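You operate a simulated robot arm through the tools that you are given. There is no shell and no other tool.

Carry out the task below with a simulated robot arm. There is one attempt and no reset: what you move stays moved.

Task
Clamp the black bolt, grease its patch, then free it and put it on the side shelf.
Fine: red brush, grease tin; brush back; fingers out of the jaws. Set down upright: red brush. A coat counts when it lies all over at full strength: go over it till it gets no stronger.
Where things are to end (x, y in the base frame): black bolt within 0.06 m of [0.16, 0.05].

Only the result counts: the job must be done as asked and must still hold three seconds after the hand-in. Knocking over, shifting, dropping, spilling or breaking anything else fails it.

Robot
A 6-joint arm with a two-finger parallel gripper, fixed in place. Base frame: the origin is at the foot of the arm, x ahead of it, y to its left, z up; the work surface is at about z = 0. Readings come in m, degrees, newtons and seconds.
With the tool pointing down near the work surface it reaches from about 0.14 to 0.58 m from the base axis. Its first joint turns from -66.0 to 66.0 degrees. Payload 2.1 kg.
Tool frame: the origin (TCP) lies between the finger pads and is the grasp point; the fingertips stand 0.03 m ahead of it; z points along the fingers, y is the line along which they close. The gripper opens to 0.094 m. The fingers are 0.028 m wide and 0.01 m thick; the gripper's body (0.05 by 0.096 m) begins 0.055 m behind the TCP.
Orientation is that of the tool frame in the base frame, as a unit quaternion [w, x, y, z]. With the fingers straight down and closing along the base's y, the tool's x points along the base's -x, its y along +y and its z along -z.

Tools
- The arm moves only by the tool play_rows. Its argument "steps" is a list of rows, each an object of numbers (a shift or turn left out is 0, a gripper value left out holds the last): "gripper": the gripper command, from -1 (fully open) to 1 (shut), values between in proportion; "dx", "dy", "dz": the shift along the tool's x, y, z in units of 100 mm (1.0 is 100 mm); "wx", "wy", "wz": the turn, a rotation vector about the tool's x, y, z in units of 45 degrees (1.0 is 45 degrees). In form: [{"gripper": .., "dx": .., "dy": .., "dz": .., "wx": .., "wy": .., "wz": ..}, ...]. A call has 1 to 20 rows; each row is the pose to reach, as a shift and turn from the pose commanded when the call began, along the tool's axes at that moment. A call with a number of a shift or a turn outside -1 to 1 is refused whole. Each row takes 0.2 s and may step no farther than 0.05 m and 8.6 degrees from the row before; otherwise, or with a gripper value out of range, the whole call is refused. A pose out of reach is approached as far as the arm can. The call stops where the force on the tool passes 90 N (or 10 N more than at its start, if that is more) or the arm is blocked; 0.2 s more then pass. The fingers move at their own pace (about 0.072 m/s each) and stop on an object; they squeeze with about 20 N. The grip force told is the motor's: it shows also when the fingers shut on nothing. Time passes only in rows, and 0.2 s behind the last, so rows that repeat a pose let the fingers close. The reply holds the time, the measured pose of the TCP, the force on the tool along the base axes, the opening and the grip force, in the units named above and with some noise, with the torque about the TCP (base axes, N m) and any sound that the robot's microphone picked up, and new pictures: "show" is both (left out), scene, wrist or none.
- Cameras (640 x 400 px; columns grow to the right, rows downward): "scene" is fixed at [0.0133, -0.3573, 0.4732]; the picture's right is [0.99, -0.15, 0.00], its down [-0.10, -0.66, -0.74] and it looks along [0.11, 0.73, -0.67] (base axes); focal length 214 px, centre (320, 200). "wrist" rides on the gripper at [0.076, 0.014, -0.102] in the tool frame; the picture's right is [-0.18, 0.98, 0.00], its down [-0.75, -0.14, -0.64] and it looks along [-0.63, -0.12, 0.77] (tool axes); focal length 243 px, centre (320, 200). There is no depth. A picture from a camera that has moved, and an enlarged one, comes with that camera's place and axes in the base frame and with its lens.
- inspect(camera, box): a new picture of the part [left, top, right, bottom] of that camera's present view, enlarged. The clock stands still meanwhile.
- close_job(): hands the job in; it is judged then, once.

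Places have to be worked out from the pictures, the camera data and where the tool is seen. Open the gripper and draw the arm clear of the work before you hand the job in, unless the task says otherwise.

The tools are called after ">>>" by a JSON object that holds its "fn" and its "kwargs". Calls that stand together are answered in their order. play_rows: Moves the arm, as the interface text tells. Its arguments: {"type":"object","properties":{"steps":{"type":"array"},"show":{"type":"string","enum":["both","scene","wrist","none"]}},"required":["steps"]} The other tools are called the same way: inspect (camera, box) takes an enlarged picture of a part of a camera's view; close_job () hands the job in.

At the start:

```text
time_s: 0.0
ee_pos: [0.2882, -0.0321, 0.4392]
tcp_rot: [0.0, 0.0, 1.0, 0.0]
contact_force: [0.2, -0.2, 0.5]
wrist_torque: [-0.04, -0.05, 0.01]
grip_width: 0.094
grasp_force: 0.1
```

scene: 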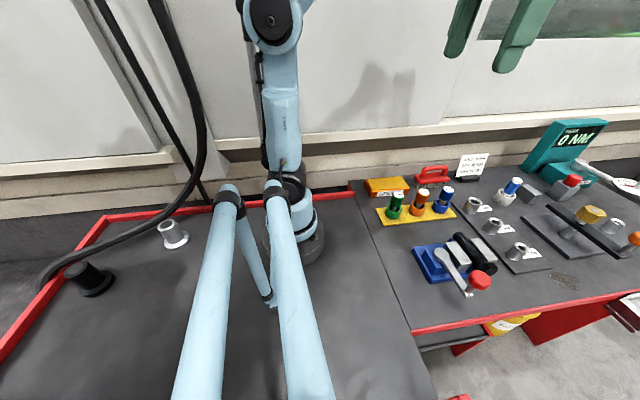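
wrist: 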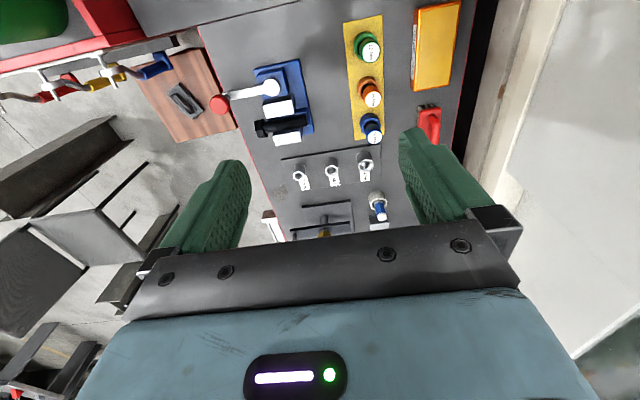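

I start by looking at the scene closely before moving anything.

>>> {"fn": "inspect", "kwargs": {"camera": "scene", "box": [350, 150, 510, 310]}}

>>> {"fn": "inspect", "kwargs": {"camera": "scene", "box": [450, 110, 640, 290]}}

>>> {"fn": "inspect", "kwargs": {"camera": "wrist", "box": [200, 0, 480, 240]}}

>>> {"fn": "inspect", "kwargs": {"camera": "scene", "box": [0, 180, 340, 400]}}

```text
2.50 times, centred on (430, 230) of scene
camera zoom: at [0.0133, -0.3573, 0.4732], right [0.99, -0.15, 0.0], down [-0.1, -0.66, -0.74], along [0.11, 0.73, -0.67], focal length 536 px, centre (45, 125)
```

zoom: 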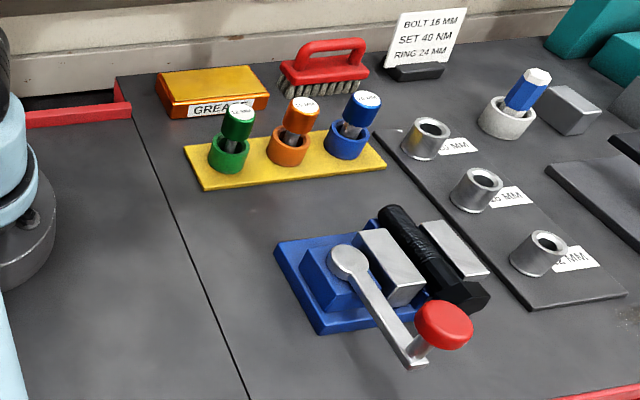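

```text
2.22 times, centred on (545, 200) of scene
camera zoom: at [0.0133, -0.3573, 0.4732], right [0.99, -0.15, 0.0], down [-0.1, -0.66, -0.74], along [0.11, 0.73, -0.67], focal length 477 px, centre (-180, 200)
```

zoom: 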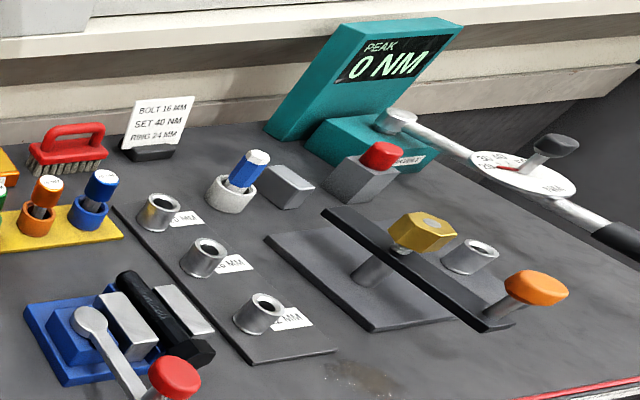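

```text
1.67 times, centred on (340, 120) of wrist
camera zoom: at [0.2115, -0.0174, 0.541], right [0.18, 0.98, 0.0], down [0.75, -0.14, 0.64], along [0.63, -0.12, -0.77], focal length 404 px, centre (287, 333)
```

zoom: 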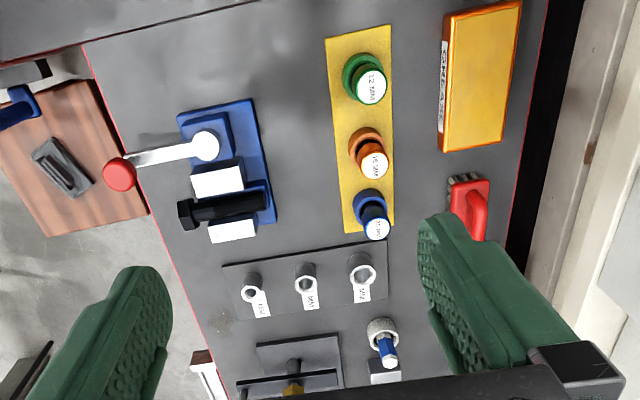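

```text
1.82 times, centred on (170, 290) of scene
camera zoom: at [0.0133, -0.3573, 0.4732], right [0.99, -0.15, 0.0], down [-0.1, -0.66, -0.74], along [0.11, 0.73, -0.67], focal length 390 px, centre (593, 36)
```

zoom: 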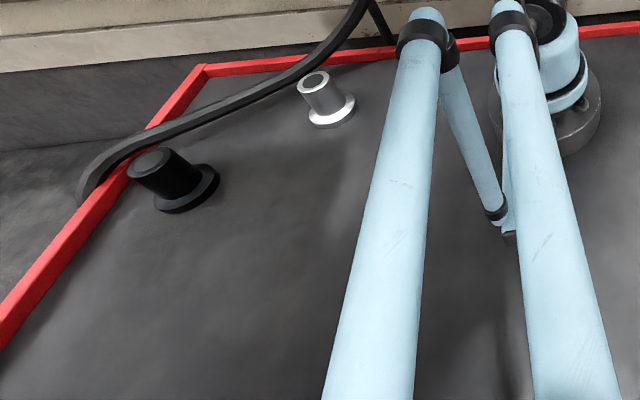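

The black bolt lies in the blue vise between the silver jaws, with a red-knobbed lever at its side. I lower the wrist camera toward the vise for a close look, staying well above everything.

>>> {"fn": "play_rows", "kwargs": {"steps": [{"dx": 0.06, "dy": -0.15, "dz": 0.3}, {"dx": 0.12, "dy": -0.3, "dz": 0.65}, {"dx": 0.25, "dy": -0.5, "dz": 1.0}, {"dx": 0.4, "dy": -0.8, "dz": 1.0}, {"dx": 0.4, "dy": -0.8, "dz": 1.0}]}}

```text
time_s: 1.2
ee_pos: [0.2492, -0.1116, 0.3393]
tcp_rot: [0.0, 0.0, 1.0, 0.0]
contact_force: [-0.5, -0.9, -0.2]
wrist_torque: [0.0, -0.02, -0.04]
grip_width: 0.0941
grasp_force: 0.1
camera wrist: at [0.1714, -0.0974, 0.4415], right [0.18, 0.98, 0.0], down [0.75, -0.14, 0.64], along [0.63, -0.12, -0.77], focal length 243 px, centre (320, 200)
```

scene: 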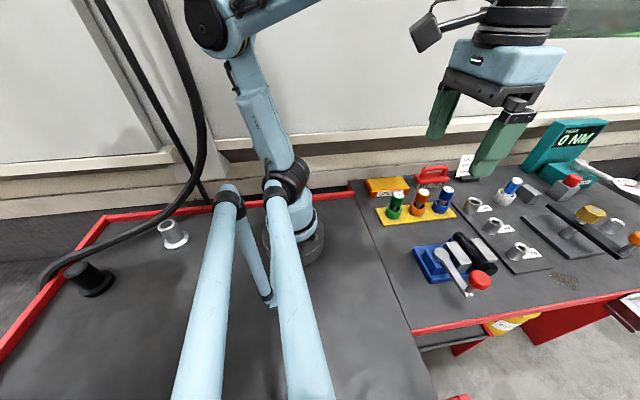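
wrist: 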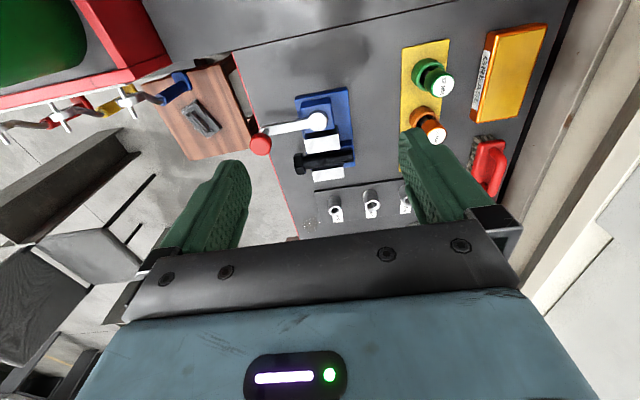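

The wrist view is mounted upside-down (image down is +x), so I shift forward and lower to get the vise in the upper middle of that view.

>>> {"fn": "play_rows", "kwargs": {"steps": [{"dx": -0.3, "dz": 0.3}, {"dx": -0.65, "dz": 0.6}, {"dx": -1.0, "dz": 0.9}, {"dx": -1.0, "dz": 1.0}, {"dx": -1.0, "dz": 1.0}], "show": "both"}}

>>> {"fn": "inspect", "kwargs": {"camera": "wrist", "box": [200, 0, 440, 200]}}

>>> {"fn": "inspect", "kwargs": {"camera": "scene", "box": [400, 210, 510, 310]}}

```text
time_s: 2.4
ee_pos: [0.3476, -0.112, 0.238]
tcp_rot: [0.0, 0.0, 1.0, 0.0]
contact_force: [1.0, 0.0, 0.4]
wrist_torque: [0.02, 0.03, -0.01]
grip_width: 0.0937
grasp_force: 0.1
camera wrist: at [0.2714, -0.0964, 0.3401], right [0.18, 0.98, 0.0], down [0.75, -0.14, 0.64], along [0.63, -0.12, -0.77], focal length 243 px, centre (320, 200)
```

scene: 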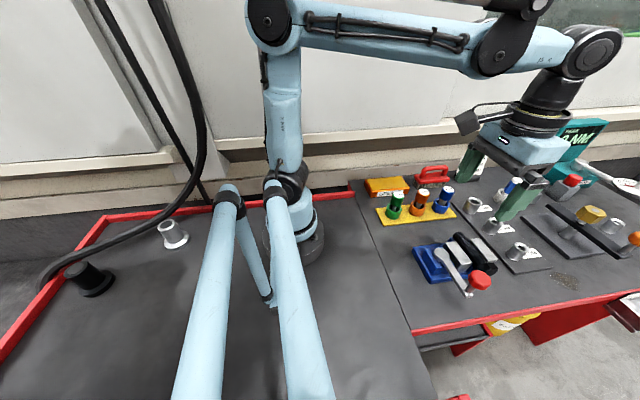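
wrist: 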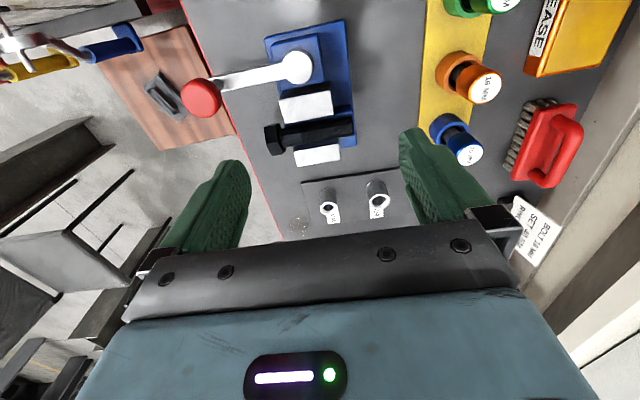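

```text
2.00 times, centred on (320, 100) of wrist
camera zoom: at [0.2714, -0.0964, 0.3401], right [0.18, 0.98, 0.0], down [0.75, -0.14, 0.64], along [0.63, -0.12, -0.77], focal length 485 px, centre (320, 400)
```

zoom: 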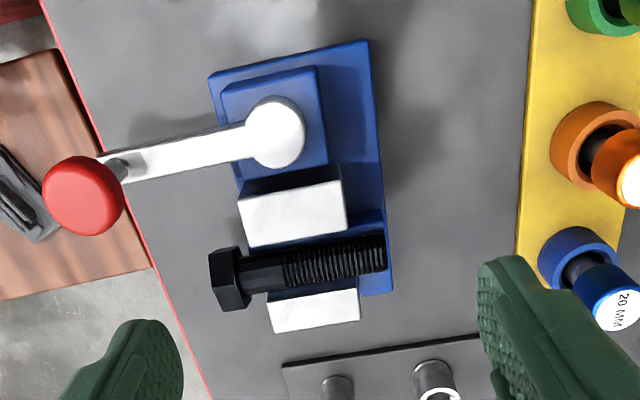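

```text
4.00 times, centred on (455, 260) of scene
camera zoom: at [0.0133, -0.3572, 0.4732], right [0.99, -0.15, 0.0], down [-0.1, -0.66, -0.74], along [0.11, 0.73, -0.67], focal length 858 px, centre (-220, -40)
```

zoom: 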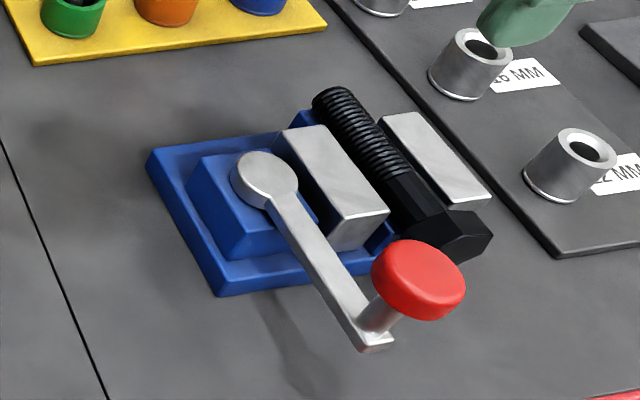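

The lever pivot is about (0.32, −0.128, 0.063) and the knob top about (0.32, −0.214, 0.115). The bolt lies along y at x≈0.397. I move closer over the bolt, fingertips above 0.12 m, to find the patch.

>>> {"fn": "play_rows", "kwargs": {"steps": [{"dx": -0.3, "dz": 0.2, "dy": -0.05}, {"dx": -0.6, "dz": 0.45, "dy": -0.1}, {"dx": -0.9, "dz": 0.7, "dy": -0.2}, {"dx": -0.92, "dz": 0.78, "dy": -0.2}, {"dx": -0.92, "dz": 0.78, "dy": -0.2}], "show": "wrist"}}

>>> {"fn": "inspect", "kwargs": {"camera": "wrist", "box": [220, 0, 420, 125]}}

>>> {"fn": "inspect", "kwargs": {"camera": "wrist", "box": [440, 0, 640, 200]}}

```text
time_s: 3.6
ee_pos: [0.441, -0.1327, 0.1611]
tcp_rot: [0.0, 0.0, 1.0, 0.0]
contact_force: [-0.2, -0.9, -0.5]
wrist_torque: [-0.02, -0.01, 0.04]
grip_width: 0.0942
grasp_force: 0.1
camera wrist: at [0.364, -0.1178, 0.2633], right [0.18, 0.98, 0.0], down [0.75, -0.14, 0.64], along [0.63, -0.12, -0.77], focal length 243 px, centre (320, 200)
```

wrist: 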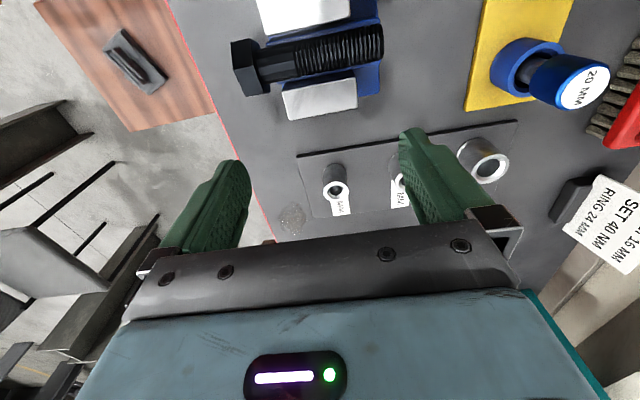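

```text
3.20 times, centred on (320, 62) of wrist
camera zoom: at [0.364, -0.1178, 0.2633], right [0.18, 0.98, 0.0], down [0.75, -0.14, 0.64], along [0.63, -0.12, -0.77], focal length 776 px, centre (320, 640)
```

zoom: 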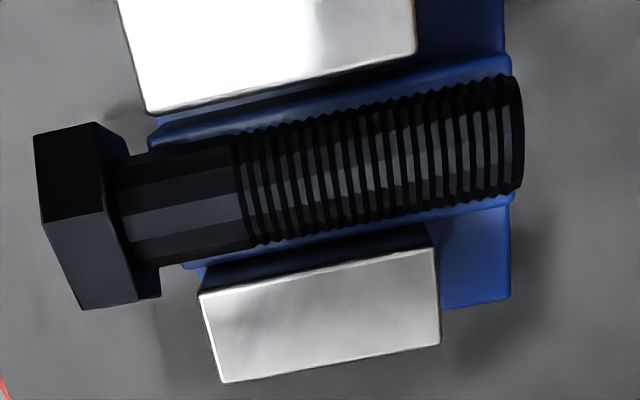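

```text
2.00 times, centred on (540, 100) of wrist
camera zoom: at [0.364, -0.1178, 0.2633], right [0.18, 0.98, 0.0], down [0.75, -0.14, 0.64], along [0.63, -0.12, -0.77], focal length 485 px, centre (-120, 400)
```

zoom: 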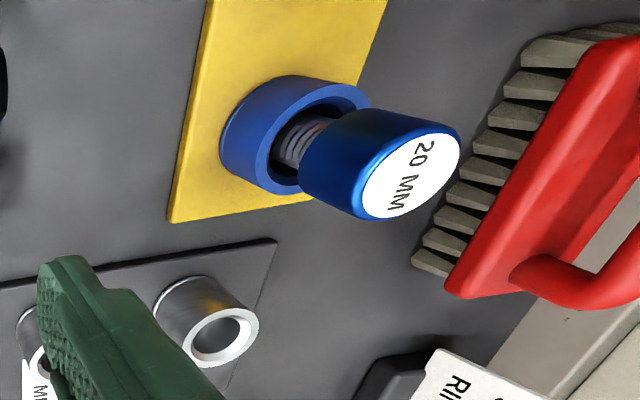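

The threaded part (y −0.142 to −0.079, x≈0.396) looks like the patch, and the jaws close along x. First I clamp: I move above the red knob and yaw the tool 90° counter-clockwise so that the fingers can straddle the knob along x.

>>> {"fn": "play_rows", "kwargs": {"steps": [{"dz": -0.3, "wz": -0.16}, {"dx": 0.3, "dy": -0.2, "dz": -0.4, "wz": -0.33}, {"dx": 0.6, "dy": -0.45, "dz": -0.4, "wz": -0.5}, {"dx": 0.9, "dy": -0.7, "dz": -0.4, "wz": -0.67}, {"dx": 1.0, "dy": -0.815, "dz": -0.4, "wz": -0.84}, {"dx": 1.0, "dy": -0.815, "dz": -0.4, "wz": -1.0}], "show": "none"}}

>>> {"fn": "play_rows", "kwargs": {"steps": [{"wz": -0.16, "dx": 0.07, "dy": 0.07}, {"dx": 0.148, "dy": 0.148, "wz": -0.33}, {"dx": 0.148, "dy": 0.148, "wz": -0.5}, {"dx": 0.148, "dy": 0.148, "wz": -0.67}, {"dx": 0.148, "dy": 0.148, "wz": -0.84}, {"dx": 0.148, "dy": 0.148, "wz": -1.0}, {"dx": 0.148, "dy": 0.148, "wz": -1.0}]}}

```text
time_s: 5.0
ee_pos: [0.3392, -0.2153, 0.1998]
tcp_rot: [0.0, -0.384, 0.924, -0.001]
contact_force: [-0.4, -0.3, -0.1]
wrist_torque: [0.0, 0.03, 0.0]
grip_width: 0.0941
grasp_force: 0.0
```

```text
time_s: 6.6
ee_pos: [0.3195, -0.214, 0.2006]
tcp_rot: [0.0, 0.708, -0.706, 0.001]
contact_force: [0.8, -0.4, 0.1]
wrist_torque: [0.01, 0.02, 0.0]
grip_width: 0.0939
grasp_force: 0.1
camera wrist: at [0.3052, -0.2893, 0.3027], right [-0.98, 0.18, 0.0], down [0.14, 0.75, 0.64], along [0.12, 0.63, -0.77], focal length 243 px, centre (320, 200)
```

scene: 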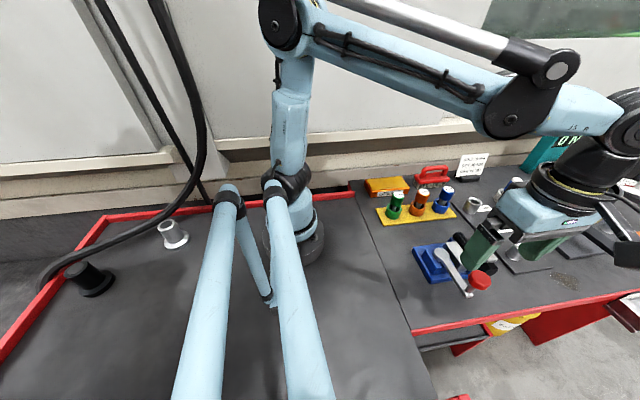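
wrist: 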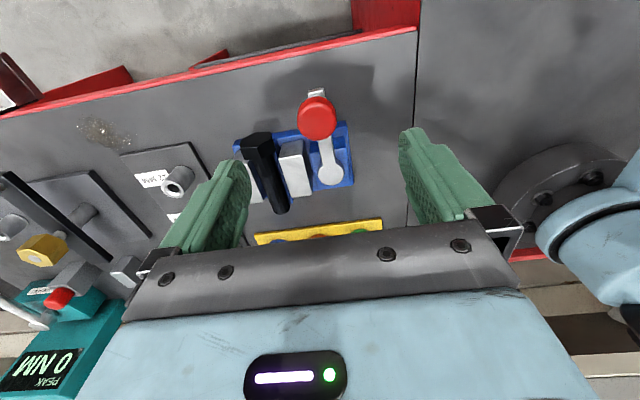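

The knob sits at about (0.320, −0.216), right below the tool. I lower to TCP z≈0.105 and close on it.

>>> {"fn": "play_rows", "kwargs": {"steps": [{"dx": 0.02, "dz": 0.4}, {"dx": 0.02, "dz": 0.7}, {"dx": 0.02, "dz": 0.96}, {"dx": 0.02, "dz": 0.96, "gripper": 0.2}, {"dx": 0.02, "dz": 0.96, "gripper": 0.6}, {"dx": 0.02, "dz": 0.96, "gripper": 0.8}, {"dx": 0.02, "dz": 0.96, "gripper": 0.8}, {"dx": 0.02, "dz": 0.96, "gripper": 0.8}]}}

>>> {"fn": "inspect", "kwargs": {"camera": "wrist", "box": [220, 0, 420, 200]}}

>>> {"fn": "inspect", "kwargs": {"camera": "scene", "box": [400, 210, 510, 310]}}

```text
time_s: 8.4
ee_pos: [0.3185, -0.214, 0.1051]
tcp_rot: [0.0, -0.707, 0.707, -0.001]
contact_force: [5.1, -1.5, -9.0]
wrist_torque: [-0.16, -0.08, -0.22]
grip_width: 0.0311
grasp_force: 45.0
camera wrist: at [0.3035, -0.2901, 0.2075], right [-0.98, 0.18, 0.0], down [0.14, 0.75, 0.64], along [0.12, 0.63, -0.77], focal length 243 px, centre (320, 200)
```

scene: 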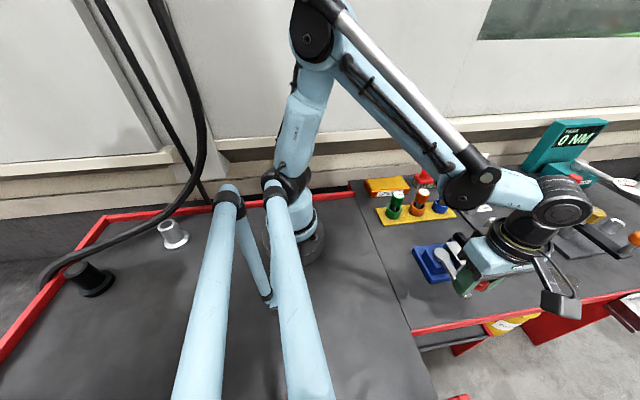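
wrist: 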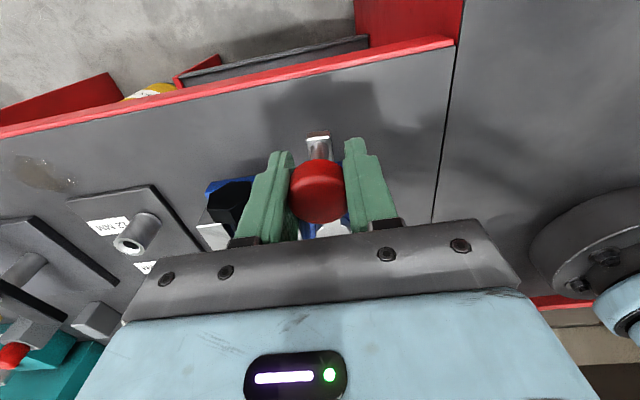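

```text
2.00 times, centred on (320, 100) of wrist
camera zoom: at [0.3035, -0.2901, 0.2075], right [-0.98, 0.18, 0.0], down [0.14, 0.75, 0.64], along [0.12, 0.63, -0.77], focal length 485 px, centre (320, 400)
```

zoom: 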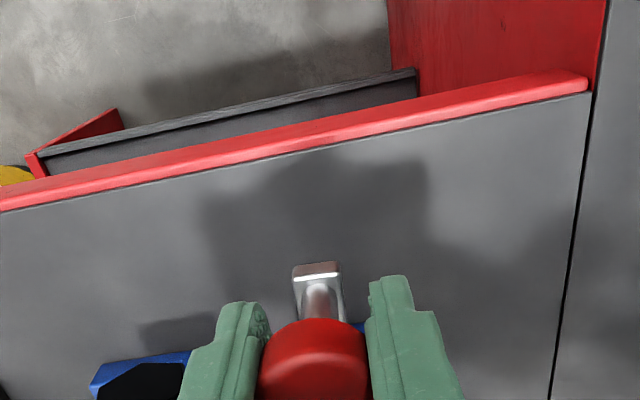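

```text
4.00 times, centred on (455, 260) of scene
camera zoom: at [0.0134, -0.3573, 0.4732], right [0.99, -0.15, 0.0], down [-0.1, -0.66, -0.74], along [0.11, 0.73, -0.67], focal length 858 px, centre (-220, -40)
```

zoom: 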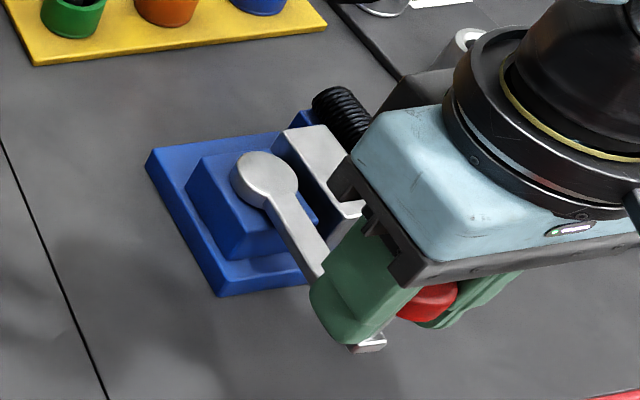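

Knob gripped (0.031 m wide). I now sweep it 20° clockwise (toward −x) about the pivot as a test and watch the jaw and force.

>>> {"fn": "play_rows", "kwargs": {"steps": [{"dx": -0.002, "dy": 0.061, "wz": 0.089, "gripper": 0.8}, {"dx": -0.0085, "dy": 0.1218, "wz": 0.178}, {"dx": -0.0191, "dy": 0.1819, "wz": 0.267}, {"dx": -0.0339, "dy": 0.2412, "wz": 0.356}, {"dx": -0.0528, "dy": 0.2993, "wz": 0.444}]}}

>>> {"fn": "inspect", "kwargs": {"camera": "scene", "box": [400, 210, 510, 310]}}

```text
time_s: 9.6
ee_pos: [0.2907, -0.2077, 0.1048]
tcp_rot: [0.003, -0.574, 0.819, 0.001]
contact_force: [13.4, 24.7, 16.9]
wrist_torque: [-0.51, 0.14, -0.02]
grip_width: 0.0311
grasp_force: 44.6
camera wrist: at [0.2501, -0.2754, 0.2067], right [-0.86, 0.51, 0.0], down [0.39, 0.66, 0.65], along [0.33, 0.56, -0.76], focal length 243 px, centre (320, 200)
```

scene: 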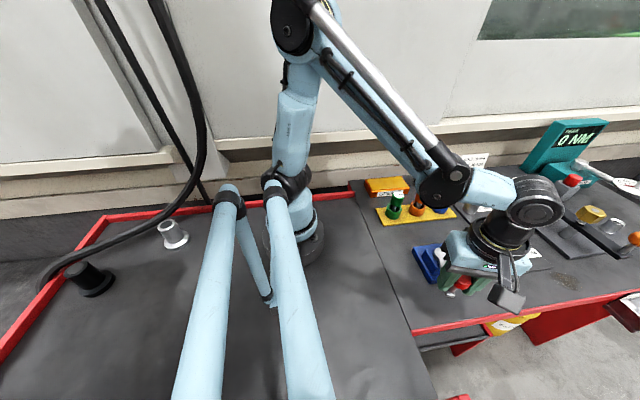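
wrist: 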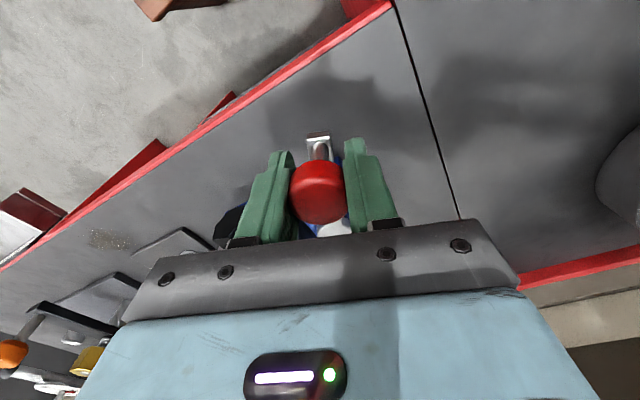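

```text
4.00 times, centred on (455, 260) of scene
camera zoom: at [0.0133, -0.3572, 0.4733], right [0.99, -0.15, 0.0], down [-0.1, -0.66, -0.74], along [0.11, 0.73, -0.67], focal length 858 px, centre (-220, -40)
```

zoom: 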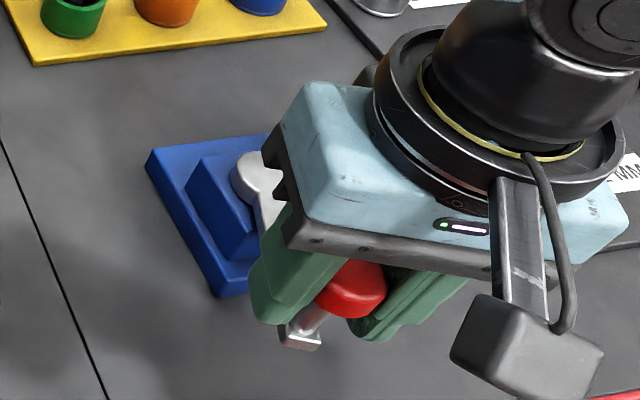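

The lever followed with modest force. I continue the arc another 30°, with a slightly shorter radius because the readings show a small outward pull.

>>> {"fn": "play_rows", "kwargs": {"steps": [{"dx": -0.013, "dy": 0.075, "wz": 0.111}, {"dx": -0.028, "dy": 0.1493, "wz": 0.222}, {"dx": -0.044, "dy": 0.2226, "wz": 0.333}, {"dx": -0.067, "dy": 0.2941, "wz": 0.444}, {"dx": -0.095, "dy": 0.3635, "wz": 0.556}, {"dx": -0.13, "dy": 0.43, "wz": 0.667}]}}

>>> {"fn": "inspect", "kwargs": {"camera": "scene", "box": [400, 210, 510, 310]}}

```text
time_s: 11.0
ee_pos: [0.2546, -0.183, 0.1051]
tcp_rot: [0.003, -0.342, 0.94, 0.002]
contact_force: [26.5, 16.1, 13.5]
wrist_torque: [-0.25, 0.23, 0.07]
grip_width: 0.0311
grasp_force: 45.0
camera wrist: at [0.1859, -0.2202, 0.2065], right [-0.49, 0.87, 0.0], down [0.66, 0.37, 0.65], along [0.56, 0.32, -0.76], focal length 243 px, centre (320, 200)
```

scene: 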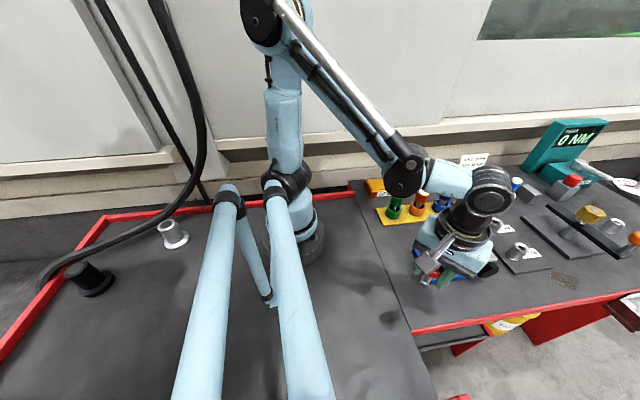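
wrist: 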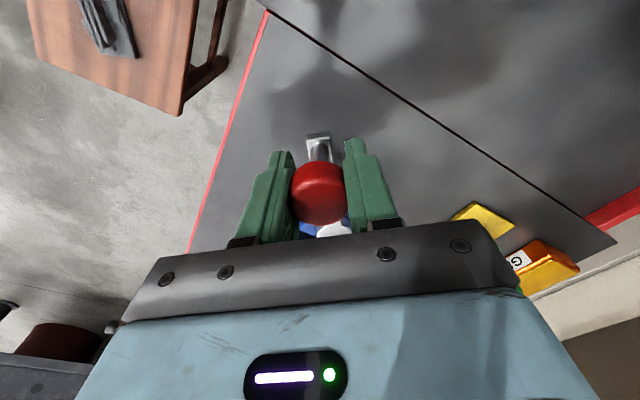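

```text
4.00 times, centred on (455, 260) of scene
camera zoom: at [0.0133, -0.3572, 0.4733], right [0.99, -0.15, 0.0], down [-0.1, -0.66, -0.74], along [0.11, 0.73, -0.67], focal length 858 px, centre (-220, -40)
```

zoom: 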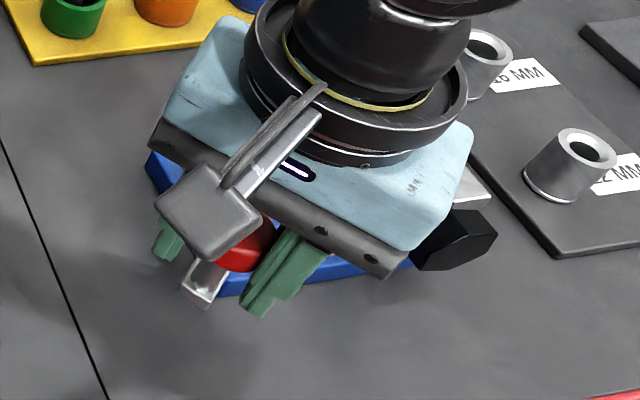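

Lever is turned about 50° with almost no tangential resistance. I continue 20° further with a little inward correction.

>>> {"fn": "play_rows", "kwargs": {"steps": [{"dx": -0.013, "dy": 0.0741, "wz": 0.111}, {"dx": -0.033, "dy": 0.1476, "wz": 0.222}, {"dx": -0.049, "dy": 0.22, "wz": 0.333}, {"dx": -0.0713, "dy": 0.2907, "wz": 0.444}], "show": "none"}}

```text
time_s: 12.0
ee_pos: [0.2417, -0.1569, 0.1047]
tcp_rot: [0.0, -0.173, 0.985, -0.001]
contact_force: [19.2, 2.2, -11.8]
wrist_torque: [0.07, -0.15, -0.04]
grip_width: 0.0309
grasp_force: 45.2
```

Still smooth at about 70°. I continue the last 20° toward a quarter turn.

>>> {"fn": "play_rows", "kwargs": {"steps": [{"dx": -0.008, "dy": 0.0741, "wz": 0.111}, {"dx": -0.02, "dy": 0.1476, "wz": 0.222}, {"dx": -0.036, "dy": 0.22, "wz": 0.333}, {"dx": -0.059, "dy": 0.2907, "wz": 0.444}], "show": "both"}}

>>> {"fn": "inspect", "kwargs": {"camera": "scene", "box": [400, 210, 510, 310]}}

```text
time_s: 13.1
ee_pos: [0.2367, -0.143, 0.1052]
tcp_rot: [0.003, 0.005, 1.0, -0.027]
contact_force: [9.8, -59.5, -13.4]
wrist_torque: [0.07, -0.41, 0.06]
grip_width: 0.0312
grasp_force: 44.7
stopped in row 4: the force on the tool passed its limit at 92 N (the readings are from after the stop); the commanded pose is now the measured one
camera wrist: at [0.1607, -0.1209, 0.2065], right [0.19, 0.98, -0.05], down [0.75, -0.11, 0.65], along [0.63, -0.16, -0.76], focal length 243 px, centre (320, 200)
```

scene: 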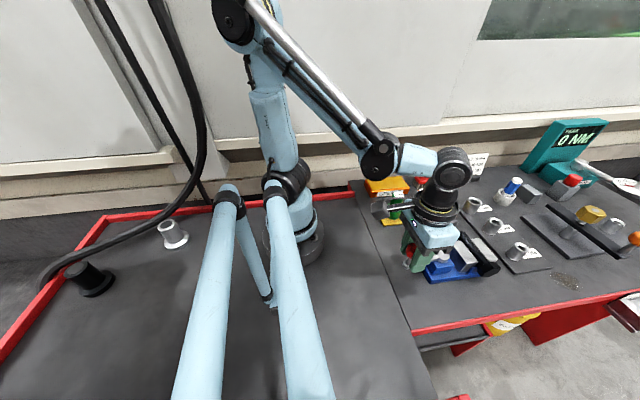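
wrist: 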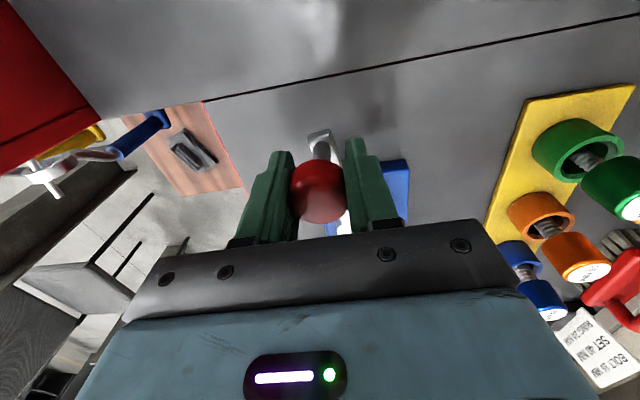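

```text
4.00 times, centred on (455, 260) of scene
camera zoom: at [0.0133, -0.3573, 0.4732], right [0.99, -0.15, 0.0], down [-0.1, -0.66, -0.74], along [0.11, 0.73, -0.67], focal length 858 px, centre (-220, -40)
```

zoom: 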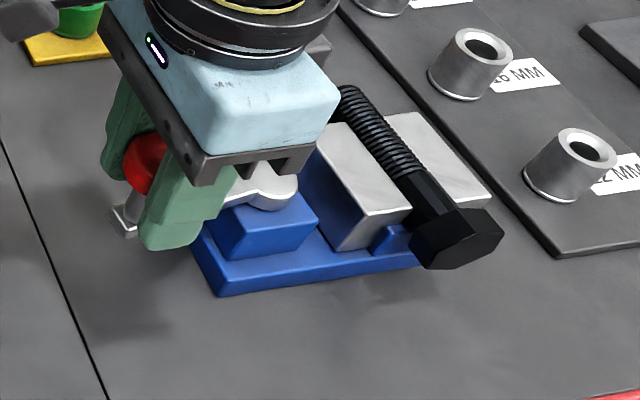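

The lever stopped hard at about 80° with the moving jaw now tight on the bolt — it looks clamped. I relax the push by a millimetre, open the fingers and see whether the lever holds.

>>> {"fn": "play_rows", "kwargs": {"steps": [{"dy": -0.01}, {"dy": -0.015, "gripper": 0.2}, {"dy": -0.015, "gripper": -0.3}, {"dy": -0.015, "gripper": -1}, {"dy": -0.015, "gripper": -1}, {"dy": -0.015, "gripper": -1}]}}

>>> {"fn": "inspect", "kwargs": {"camera": "scene", "box": [400, 210, 510, 310]}}

>>> {"fn": "inspect", "kwargs": {"camera": "wrist", "box": [220, 60, 420, 240]}}

```text
time_s: 14.5
ee_pos: [0.237, -0.1365, 0.1048]
tcp_rot: [0.001, 0.002, 1.0, -0.016]
contact_force: [1.0, -1.2, 0.1]
wrist_torque: [-0.02, -0.01, -0.02]
grip_width: 0.0937
grasp_force: 0.1
camera wrist: at [0.1605, -0.1184, 0.2068], right [0.19, 0.98, -0.03], down [0.75, -0.12, 0.65], along [0.63, -0.14, -0.76], focal length 243 px, centre (320, 200)
```

scene: 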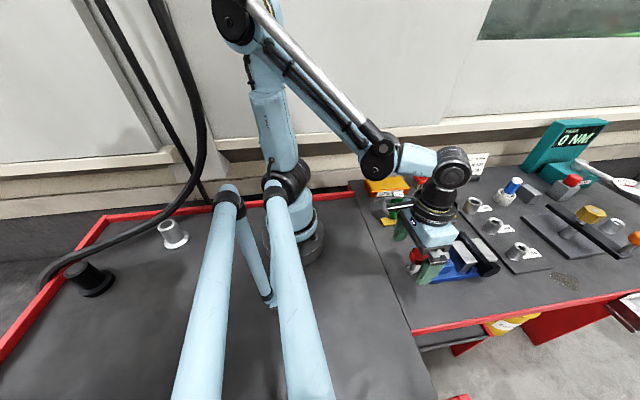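
wrist: 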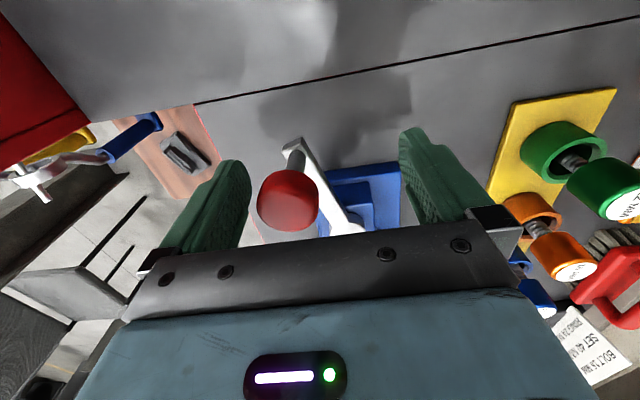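

```text
4.00 times, centred on (455, 260) of scene
camera zoom: at [0.0133, -0.3572, 0.4732], right [0.99, -0.15, 0.0], down [-0.1, -0.66, -0.74], along [0.11, 0.73, -0.67], focal length 858 px, centre (-220, -40)
```

zoom: 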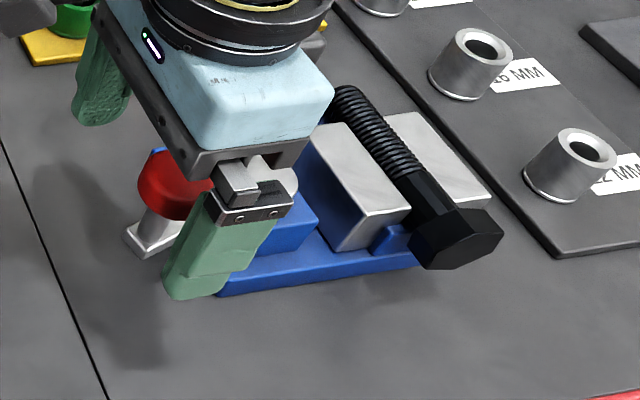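

```text
2.22 times, centred on (320, 150) of wrist
camera zoom: at [0.1605, -0.1184, 0.2068], right [0.19, 0.98, -0.03], down [0.75, -0.12, 0.65], along [0.63, -0.14, -0.76], focal length 539 px, centre (320, 311)
```

zoom: 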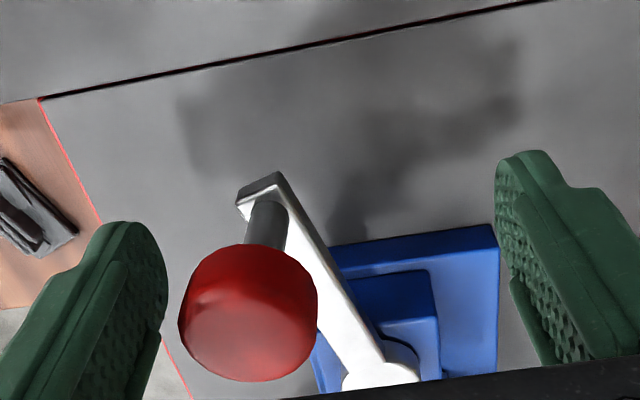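

Lever stayed near 73–75° and the jaw still looks against the bolt. I rise and move forward to check the jaw gap from above.

>>> {"fn": "play_rows", "kwargs": {"steps": [{"dz": -0.4}, {"dz": -0.75}, {"dz": -0.9, "dx": -0.3}, {"dz": -0.9, "dx": -0.65}, {"dz": -0.9, "dx": -1.0}, {"dz": -0.9, "dx": -1.0}]}}

>>> {"fn": "inspect", "kwargs": {"camera": "wrist", "box": [200, 0, 400, 200]}}

>>> {"fn": "inspect", "kwargs": {"camera": "scene", "box": [400, 210, 510, 310]}}

```text
time_s: 15.9
ee_pos: [0.3349, -0.1346, 0.1944]
tcp_rot: [0.002, 0.001, 1.0, -0.016]
contact_force: [0.3, -0.1, 0.1]
wrist_torque: [-0.02, 0.04, 0.02]
grip_width: 0.0941
grasp_force: 0.1
camera wrist: at [0.2586, -0.1159, 0.2958], right [0.19, 0.98, -0.03], down [0.75, -0.12, 0.65], along [0.63, -0.14, -0.76], focal length 243 px, centre (320, 200)
```

scene: 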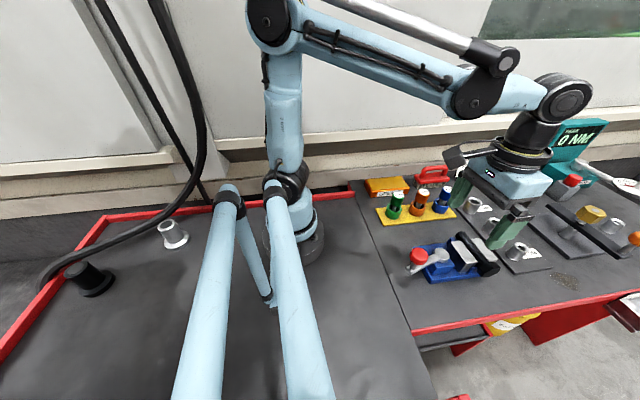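
wrist: 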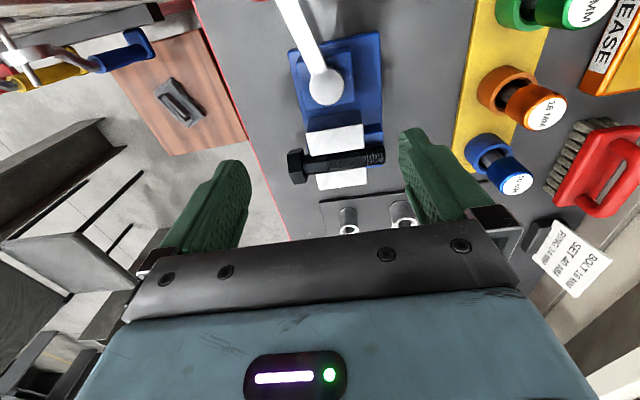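

```text
2.00 times, centred on (300, 100) of wrist
camera zoom: at [0.2586, -0.1159, 0.2958], right [0.19, 0.98, -0.03], down [0.75, -0.12, 0.65], along [0.63, -0.14, -0.76], focal length 485 px, centre (360, 400)
```

zoom: 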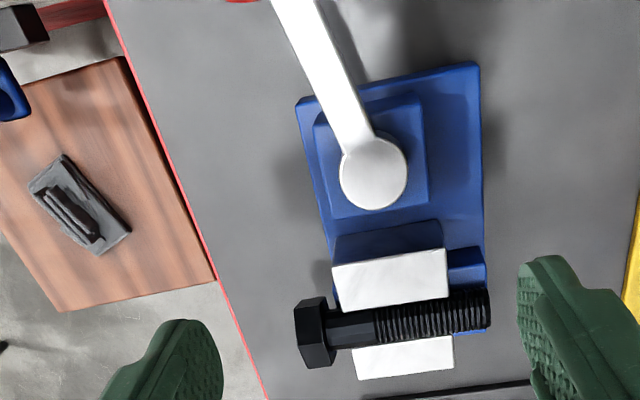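

```text
4.00 times, centred on (455, 260) of scene
camera zoom: at [0.0133, -0.3572, 0.4732], right [0.99, -0.15, 0.0], down [-0.1, -0.66, -0.74], along [0.11, 0.73, -0.67], focal length 858 px, centre (-220, -40)
```

zoom: 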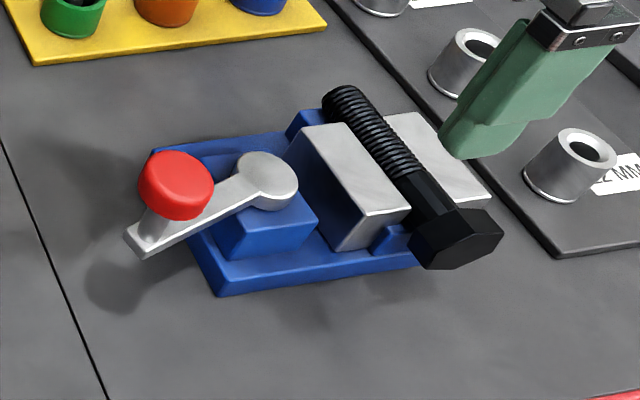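

The bolt is held between both jaws. Now I fix the slight tool tilt and travel over to the red brush to look at it and the grease tin from above.

>>> {"fn": "play_rows", "kwargs": {"steps": [{"wx": -0.041, "dz": -0.3}, {"wx": -0.041, "dz": -0.4, "dy": 0.3}, {"wx": -0.041, "dz": -0.4, "dy": 0.65}, {"wx": -0.041, "dz": -0.4, "dy": 1.0, "dx": -0.1}], "show": "none"}}

>>> {"fn": "play_rows", "kwargs": {"steps": [{"dy": 0.4}, {"dy": 0.8}, {"dy": 1.0, "dx": -0.2}, {"dy": 1.0, "dx": -0.2}], "show": "both"}}

>>> {"fn": "inspect", "kwargs": {"camera": "wrist", "box": [300, 0, 560, 200]}}

```text
time_s: 16.9
ee_pos: [0.346, -0.034, 0.2309]
tcp_rot: [0.002, 0.002, 1.0, 0.0]
contact_force: [-0.4, 0.5, -0.2]
wrist_torque: [0.01, 0.03, 0.02]
grip_width: 0.0938
grasp_force: 0.0
```

```text
time_s: 17.9
ee_pos: [0.3681, 0.068, 0.2324]
tcp_rot: [0.001, 0.002, 1.0, 0.0]
contact_force: [-0.6, 0.3, 0.7]
wrist_torque: [-0.01, 0.0, 0.01]
grip_width: 0.0938
grasp_force: 0.0
camera wrist: at [0.2903, 0.0844, 0.3348], right [0.19, 0.98, 0.0], down [0.75, -0.14, 0.64], along [0.63, -0.12, -0.76], focal length 243 px, centre (320, 200)
```

scene: 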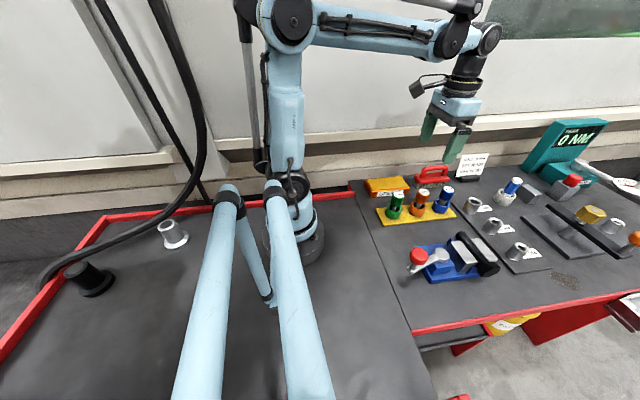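
wrist: 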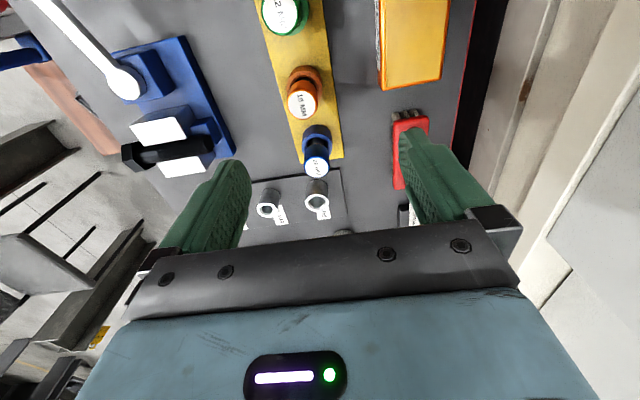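

```text
2.00 times, centred on (430, 100) of wrist
camera zoom: at [0.2903, 0.0844, 0.3348], right [0.19, 0.98, 0.0], down [0.75, -0.14, 0.64], along [0.63, -0.12, -0.76], focal length 485 px, centre (100, 400)
```

zoom: 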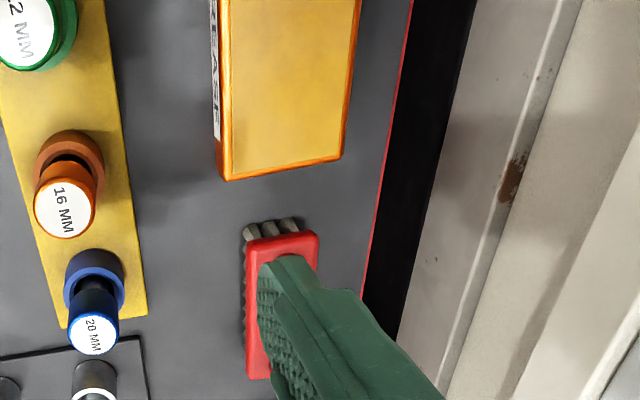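

The tin is an open tray (x 0.25–0.38, y 0.137–0.204, top z≈0.036). The brush lies along x around (0.47, 0.17). I zoom on both from the scene camera for the heights.

>>> {"fn": "inspect", "kwargs": {"camera": "scene", "box": [400, 150, 480, 200]}}

>>> {"fn": "inspect", "kwargs": {"camera": "scene", "box": [350, 160, 430, 210]}}

```text
8.00 times, centred on (440, 175) of scene
camera zoom: at [0.0133, -0.3572, 0.4732], right [0.99, -0.15, 0.0], down [-0.1, -0.66, -0.74], along [0.11, 0.73, -0.67], focal length 1716 px, centre (-640, 400)
```

zoom: 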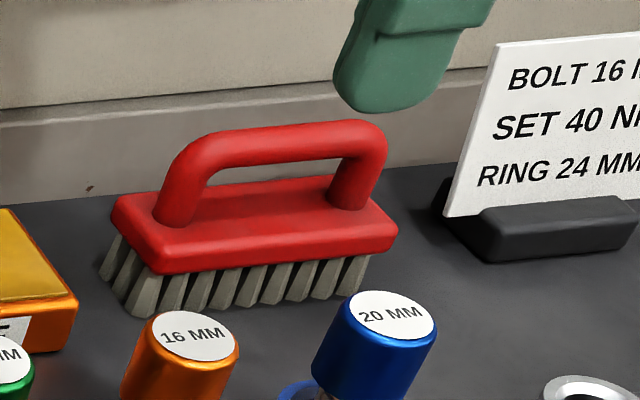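

```text
8.00 times, centred on (390, 185) of scene
camera zoom: at [0.0133, -0.3572, 0.4732], right [0.99, -0.15, 0.0], down [-0.1, -0.66, -0.74], along [0.11, 0.73, -0.67], focal length 1716 px, centre (-240, 320)
```

zoom: 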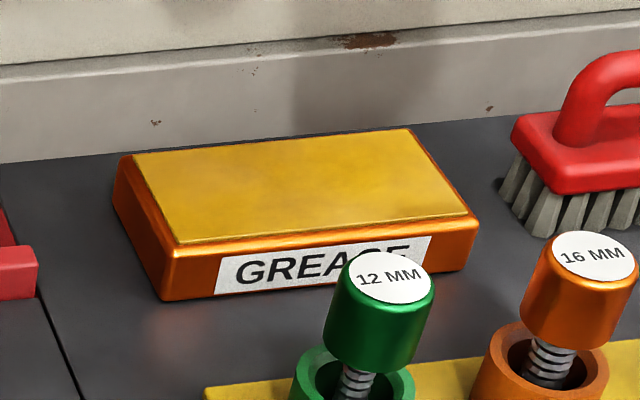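

Brush block: about x 0.422–0.532, y 0.152–0.193, z 0.03–0.045, handle top ≈0.083. I move over it and check centring in the wrist view.

>>> {"fn": "play_rows", "kwargs": {"steps": [{"dx": -0.3, "dy": 0.3, "dz": 0.05}, {"dx": -0.6, "dy": 0.6, "dz": 0.1}, {"dx": -0.9, "dy": 0.9, "dz": 0.2}, {"dx": -1.0, "dy": 1.0, "dz": 0.3}, {"dx": -1.0, "dy": 1.0, "dz": 0.3}], "show": "both"}}

>>> {"fn": "inspect", "kwargs": {"camera": "wrist", "box": [200, 0, 440, 220]}}

```text
time_s: 19.1
ee_pos: [0.4674, 0.1648, 0.2015]
tcp_rot: [0.002, 0.002, 1.0, 0.0]
contact_force: [0.3, -0.5, 0.2]
wrist_torque: [0.0, 0.01, 0.01]
grip_width: 0.0941
grasp_force: 0.0
camera wrist: at [0.3901, 0.1822, 0.3035], right [0.19, 0.98, 0.0], down [0.75, -0.14, 0.64], along [0.63, -0.12, -0.76], focal length 243 px, centre (320, 200)
```

scene: 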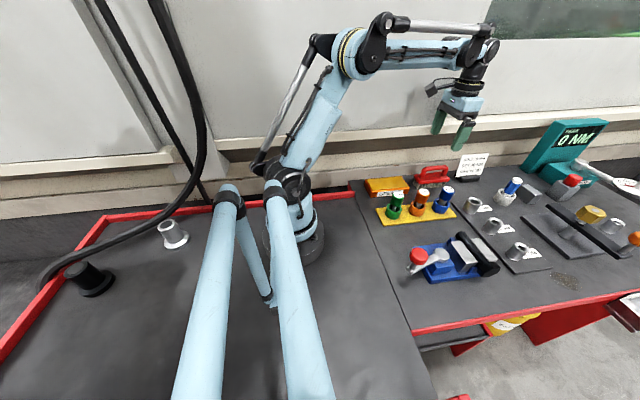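
wrist: 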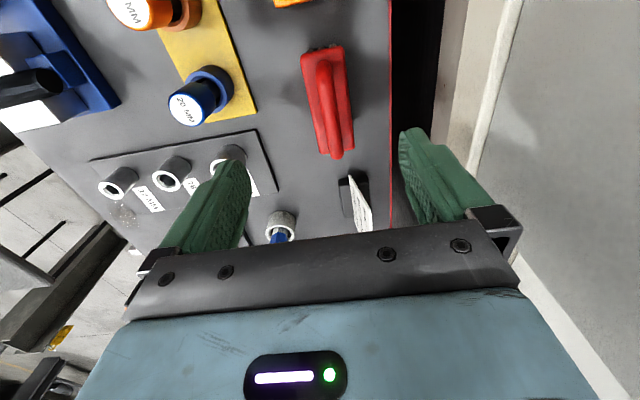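

```text
1.82 times, centred on (320, 110) of wrist
camera zoom: at [0.3901, 0.1822, 0.3035], right [0.19, 0.98, 0.0], down [0.75, -0.14, 0.64], along [0.63, -0.12, -0.76], focal length 441 px, centre (320, 364)
```

zoom: 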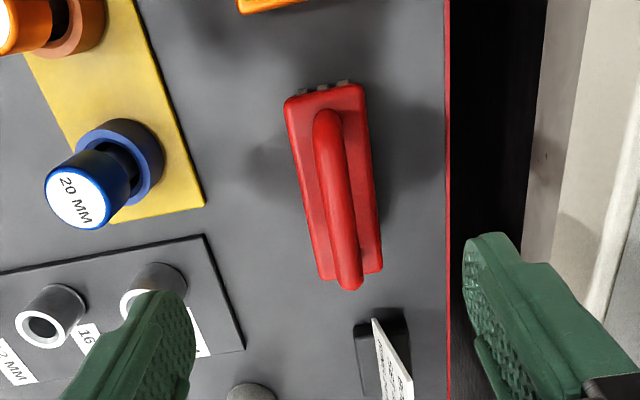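

Brush centre is (0.479, 0.177), aligned with x. I centre over it and descend with fingers open around the block sides.

>>> {"fn": "play_rows", "kwargs": {"steps": [{"dx": -0.06, "dy": 0.05}, {"dx": -0.125, "dy": 0.1, "dz": 0.2}, {"dx": -0.125, "dy": 0.1, "dz": 0.6}, {"dx": -0.125, "dy": 0.1, "dz": 1.0}, {"dx": -0.125, "dy": 0.1, "dz": 1.0}], "show": "both"}}

>>> {"fn": "inspect", "kwargs": {"camera": "scene", "box": [400, 130, 500, 210]}}

```text
time_s: 20.3
ee_pos: [0.4807, 0.177, 0.1036]
tcp_rot: [0.002, 0.001, 1.0, 0.001]
contact_force: [0.0, 0.0, 0.6]
wrist_torque: [-0.01, 0.03, 0.0]
grip_width: 0.0939
grasp_force: 0.0
camera wrist: at [0.403, 0.192, 0.2042], right [0.19, 0.98, 0.0], down [0.75, -0.14, 0.64], along [0.63, -0.12, -0.76], focal length 243 px, centre (320, 200)
```

scene: 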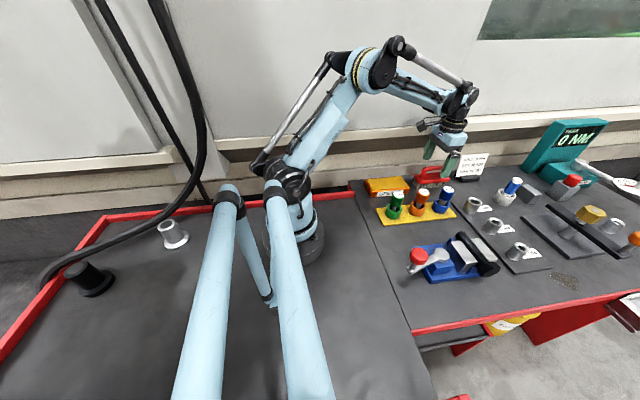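
wrist: 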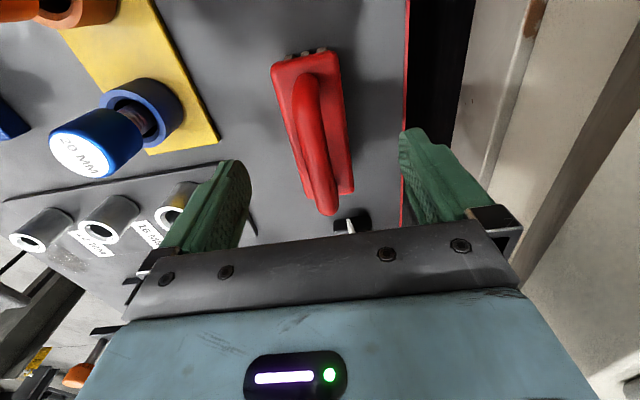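

```text
5.00 times, centred on (450, 170) of scene
camera zoom: at [0.0133, -0.3573, 0.4732], right [0.99, -0.15, 0.0], down [-0.1, -0.66, -0.74], along [0.11, 0.73, -0.67], focal length 1072 px, centre (-330, 350)
```

zoom: 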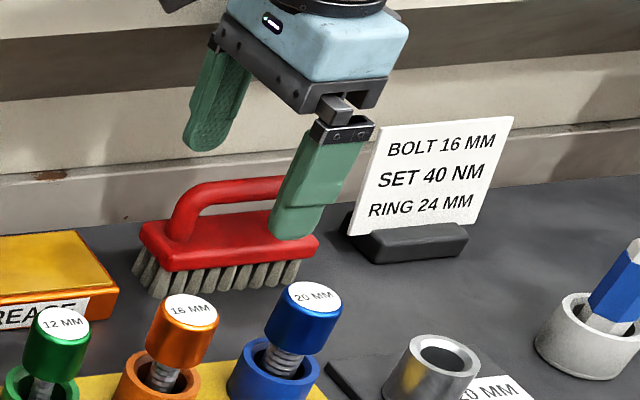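

Centred. I descend 42 mm to the block sides and close firmly.

>>> {"fn": "play_rows", "kwargs": {"steps": [{"dz": 0.2, "gripper": -0.5}, {"dz": 0.42}, {"dz": 0.42, "gripper": 0.2}, {"dz": 0.42, "gripper": 1}, {"dz": 0.42, "gripper": 1}, {"dz": 0.42, "gripper": 1}, {"dz": 0.42, "gripper": 1}], "show": "both"}}

>>> {"fn": "inspect", "kwargs": {"camera": "scene", "box": [400, 130, 500, 210]}}

```text
time_s: 21.9
ee_pos: [0.4807, 0.1738, 0.0589]
tcp_rot: [0.002, 0.002, 1.0, -0.001]
contact_force: [0.0, -0.7, -0.1]
wrist_torque: [0.03, -0.01, -0.01]
grip_width: 0.0437
grasp_force: 19.8
camera wrist: at [0.4034, 0.1906, 0.1614], right [0.19, 0.98, 0.0], down [0.75, -0.14, 0.64], along [0.63, -0.12, -0.76], focal length 243 px, centre (320, 200)
```

scene: 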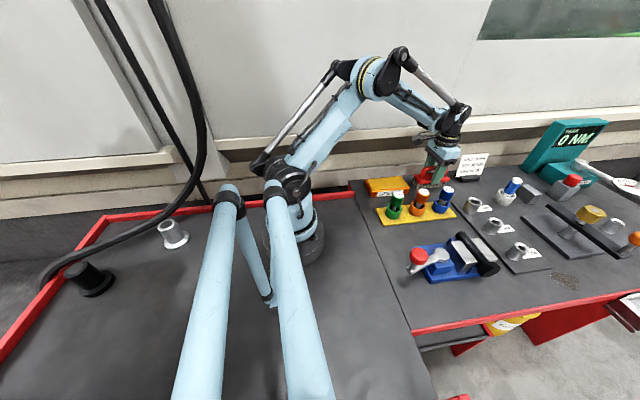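
wrist: 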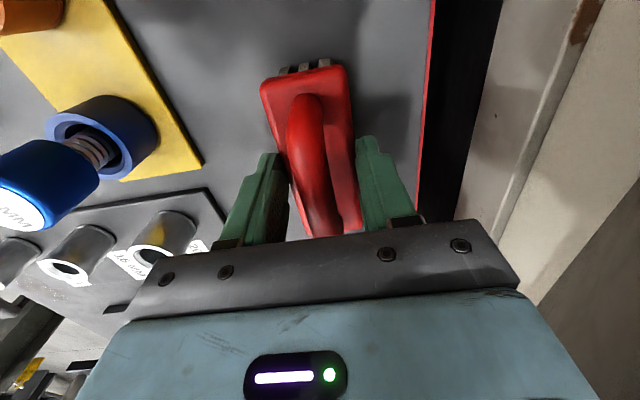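

```text
5.00 times, centred on (450, 170) of scene
camera zoom: at [0.0133, -0.3572, 0.4732], right [0.99, -0.15, 0.0], down [-0.1, -0.66, -0.74], along [0.11, 0.73, -0.67], focal length 1072 px, centre (-330, 350)
```

zoom: 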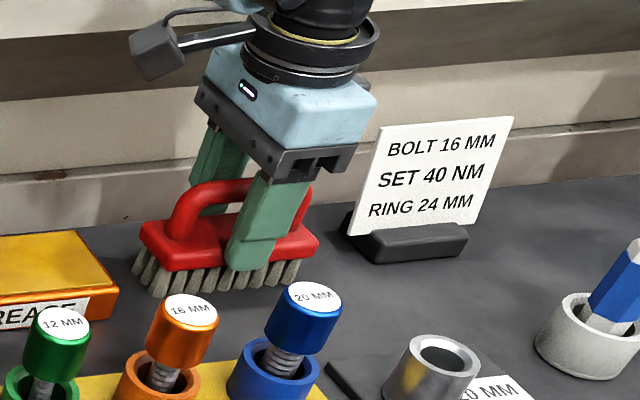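

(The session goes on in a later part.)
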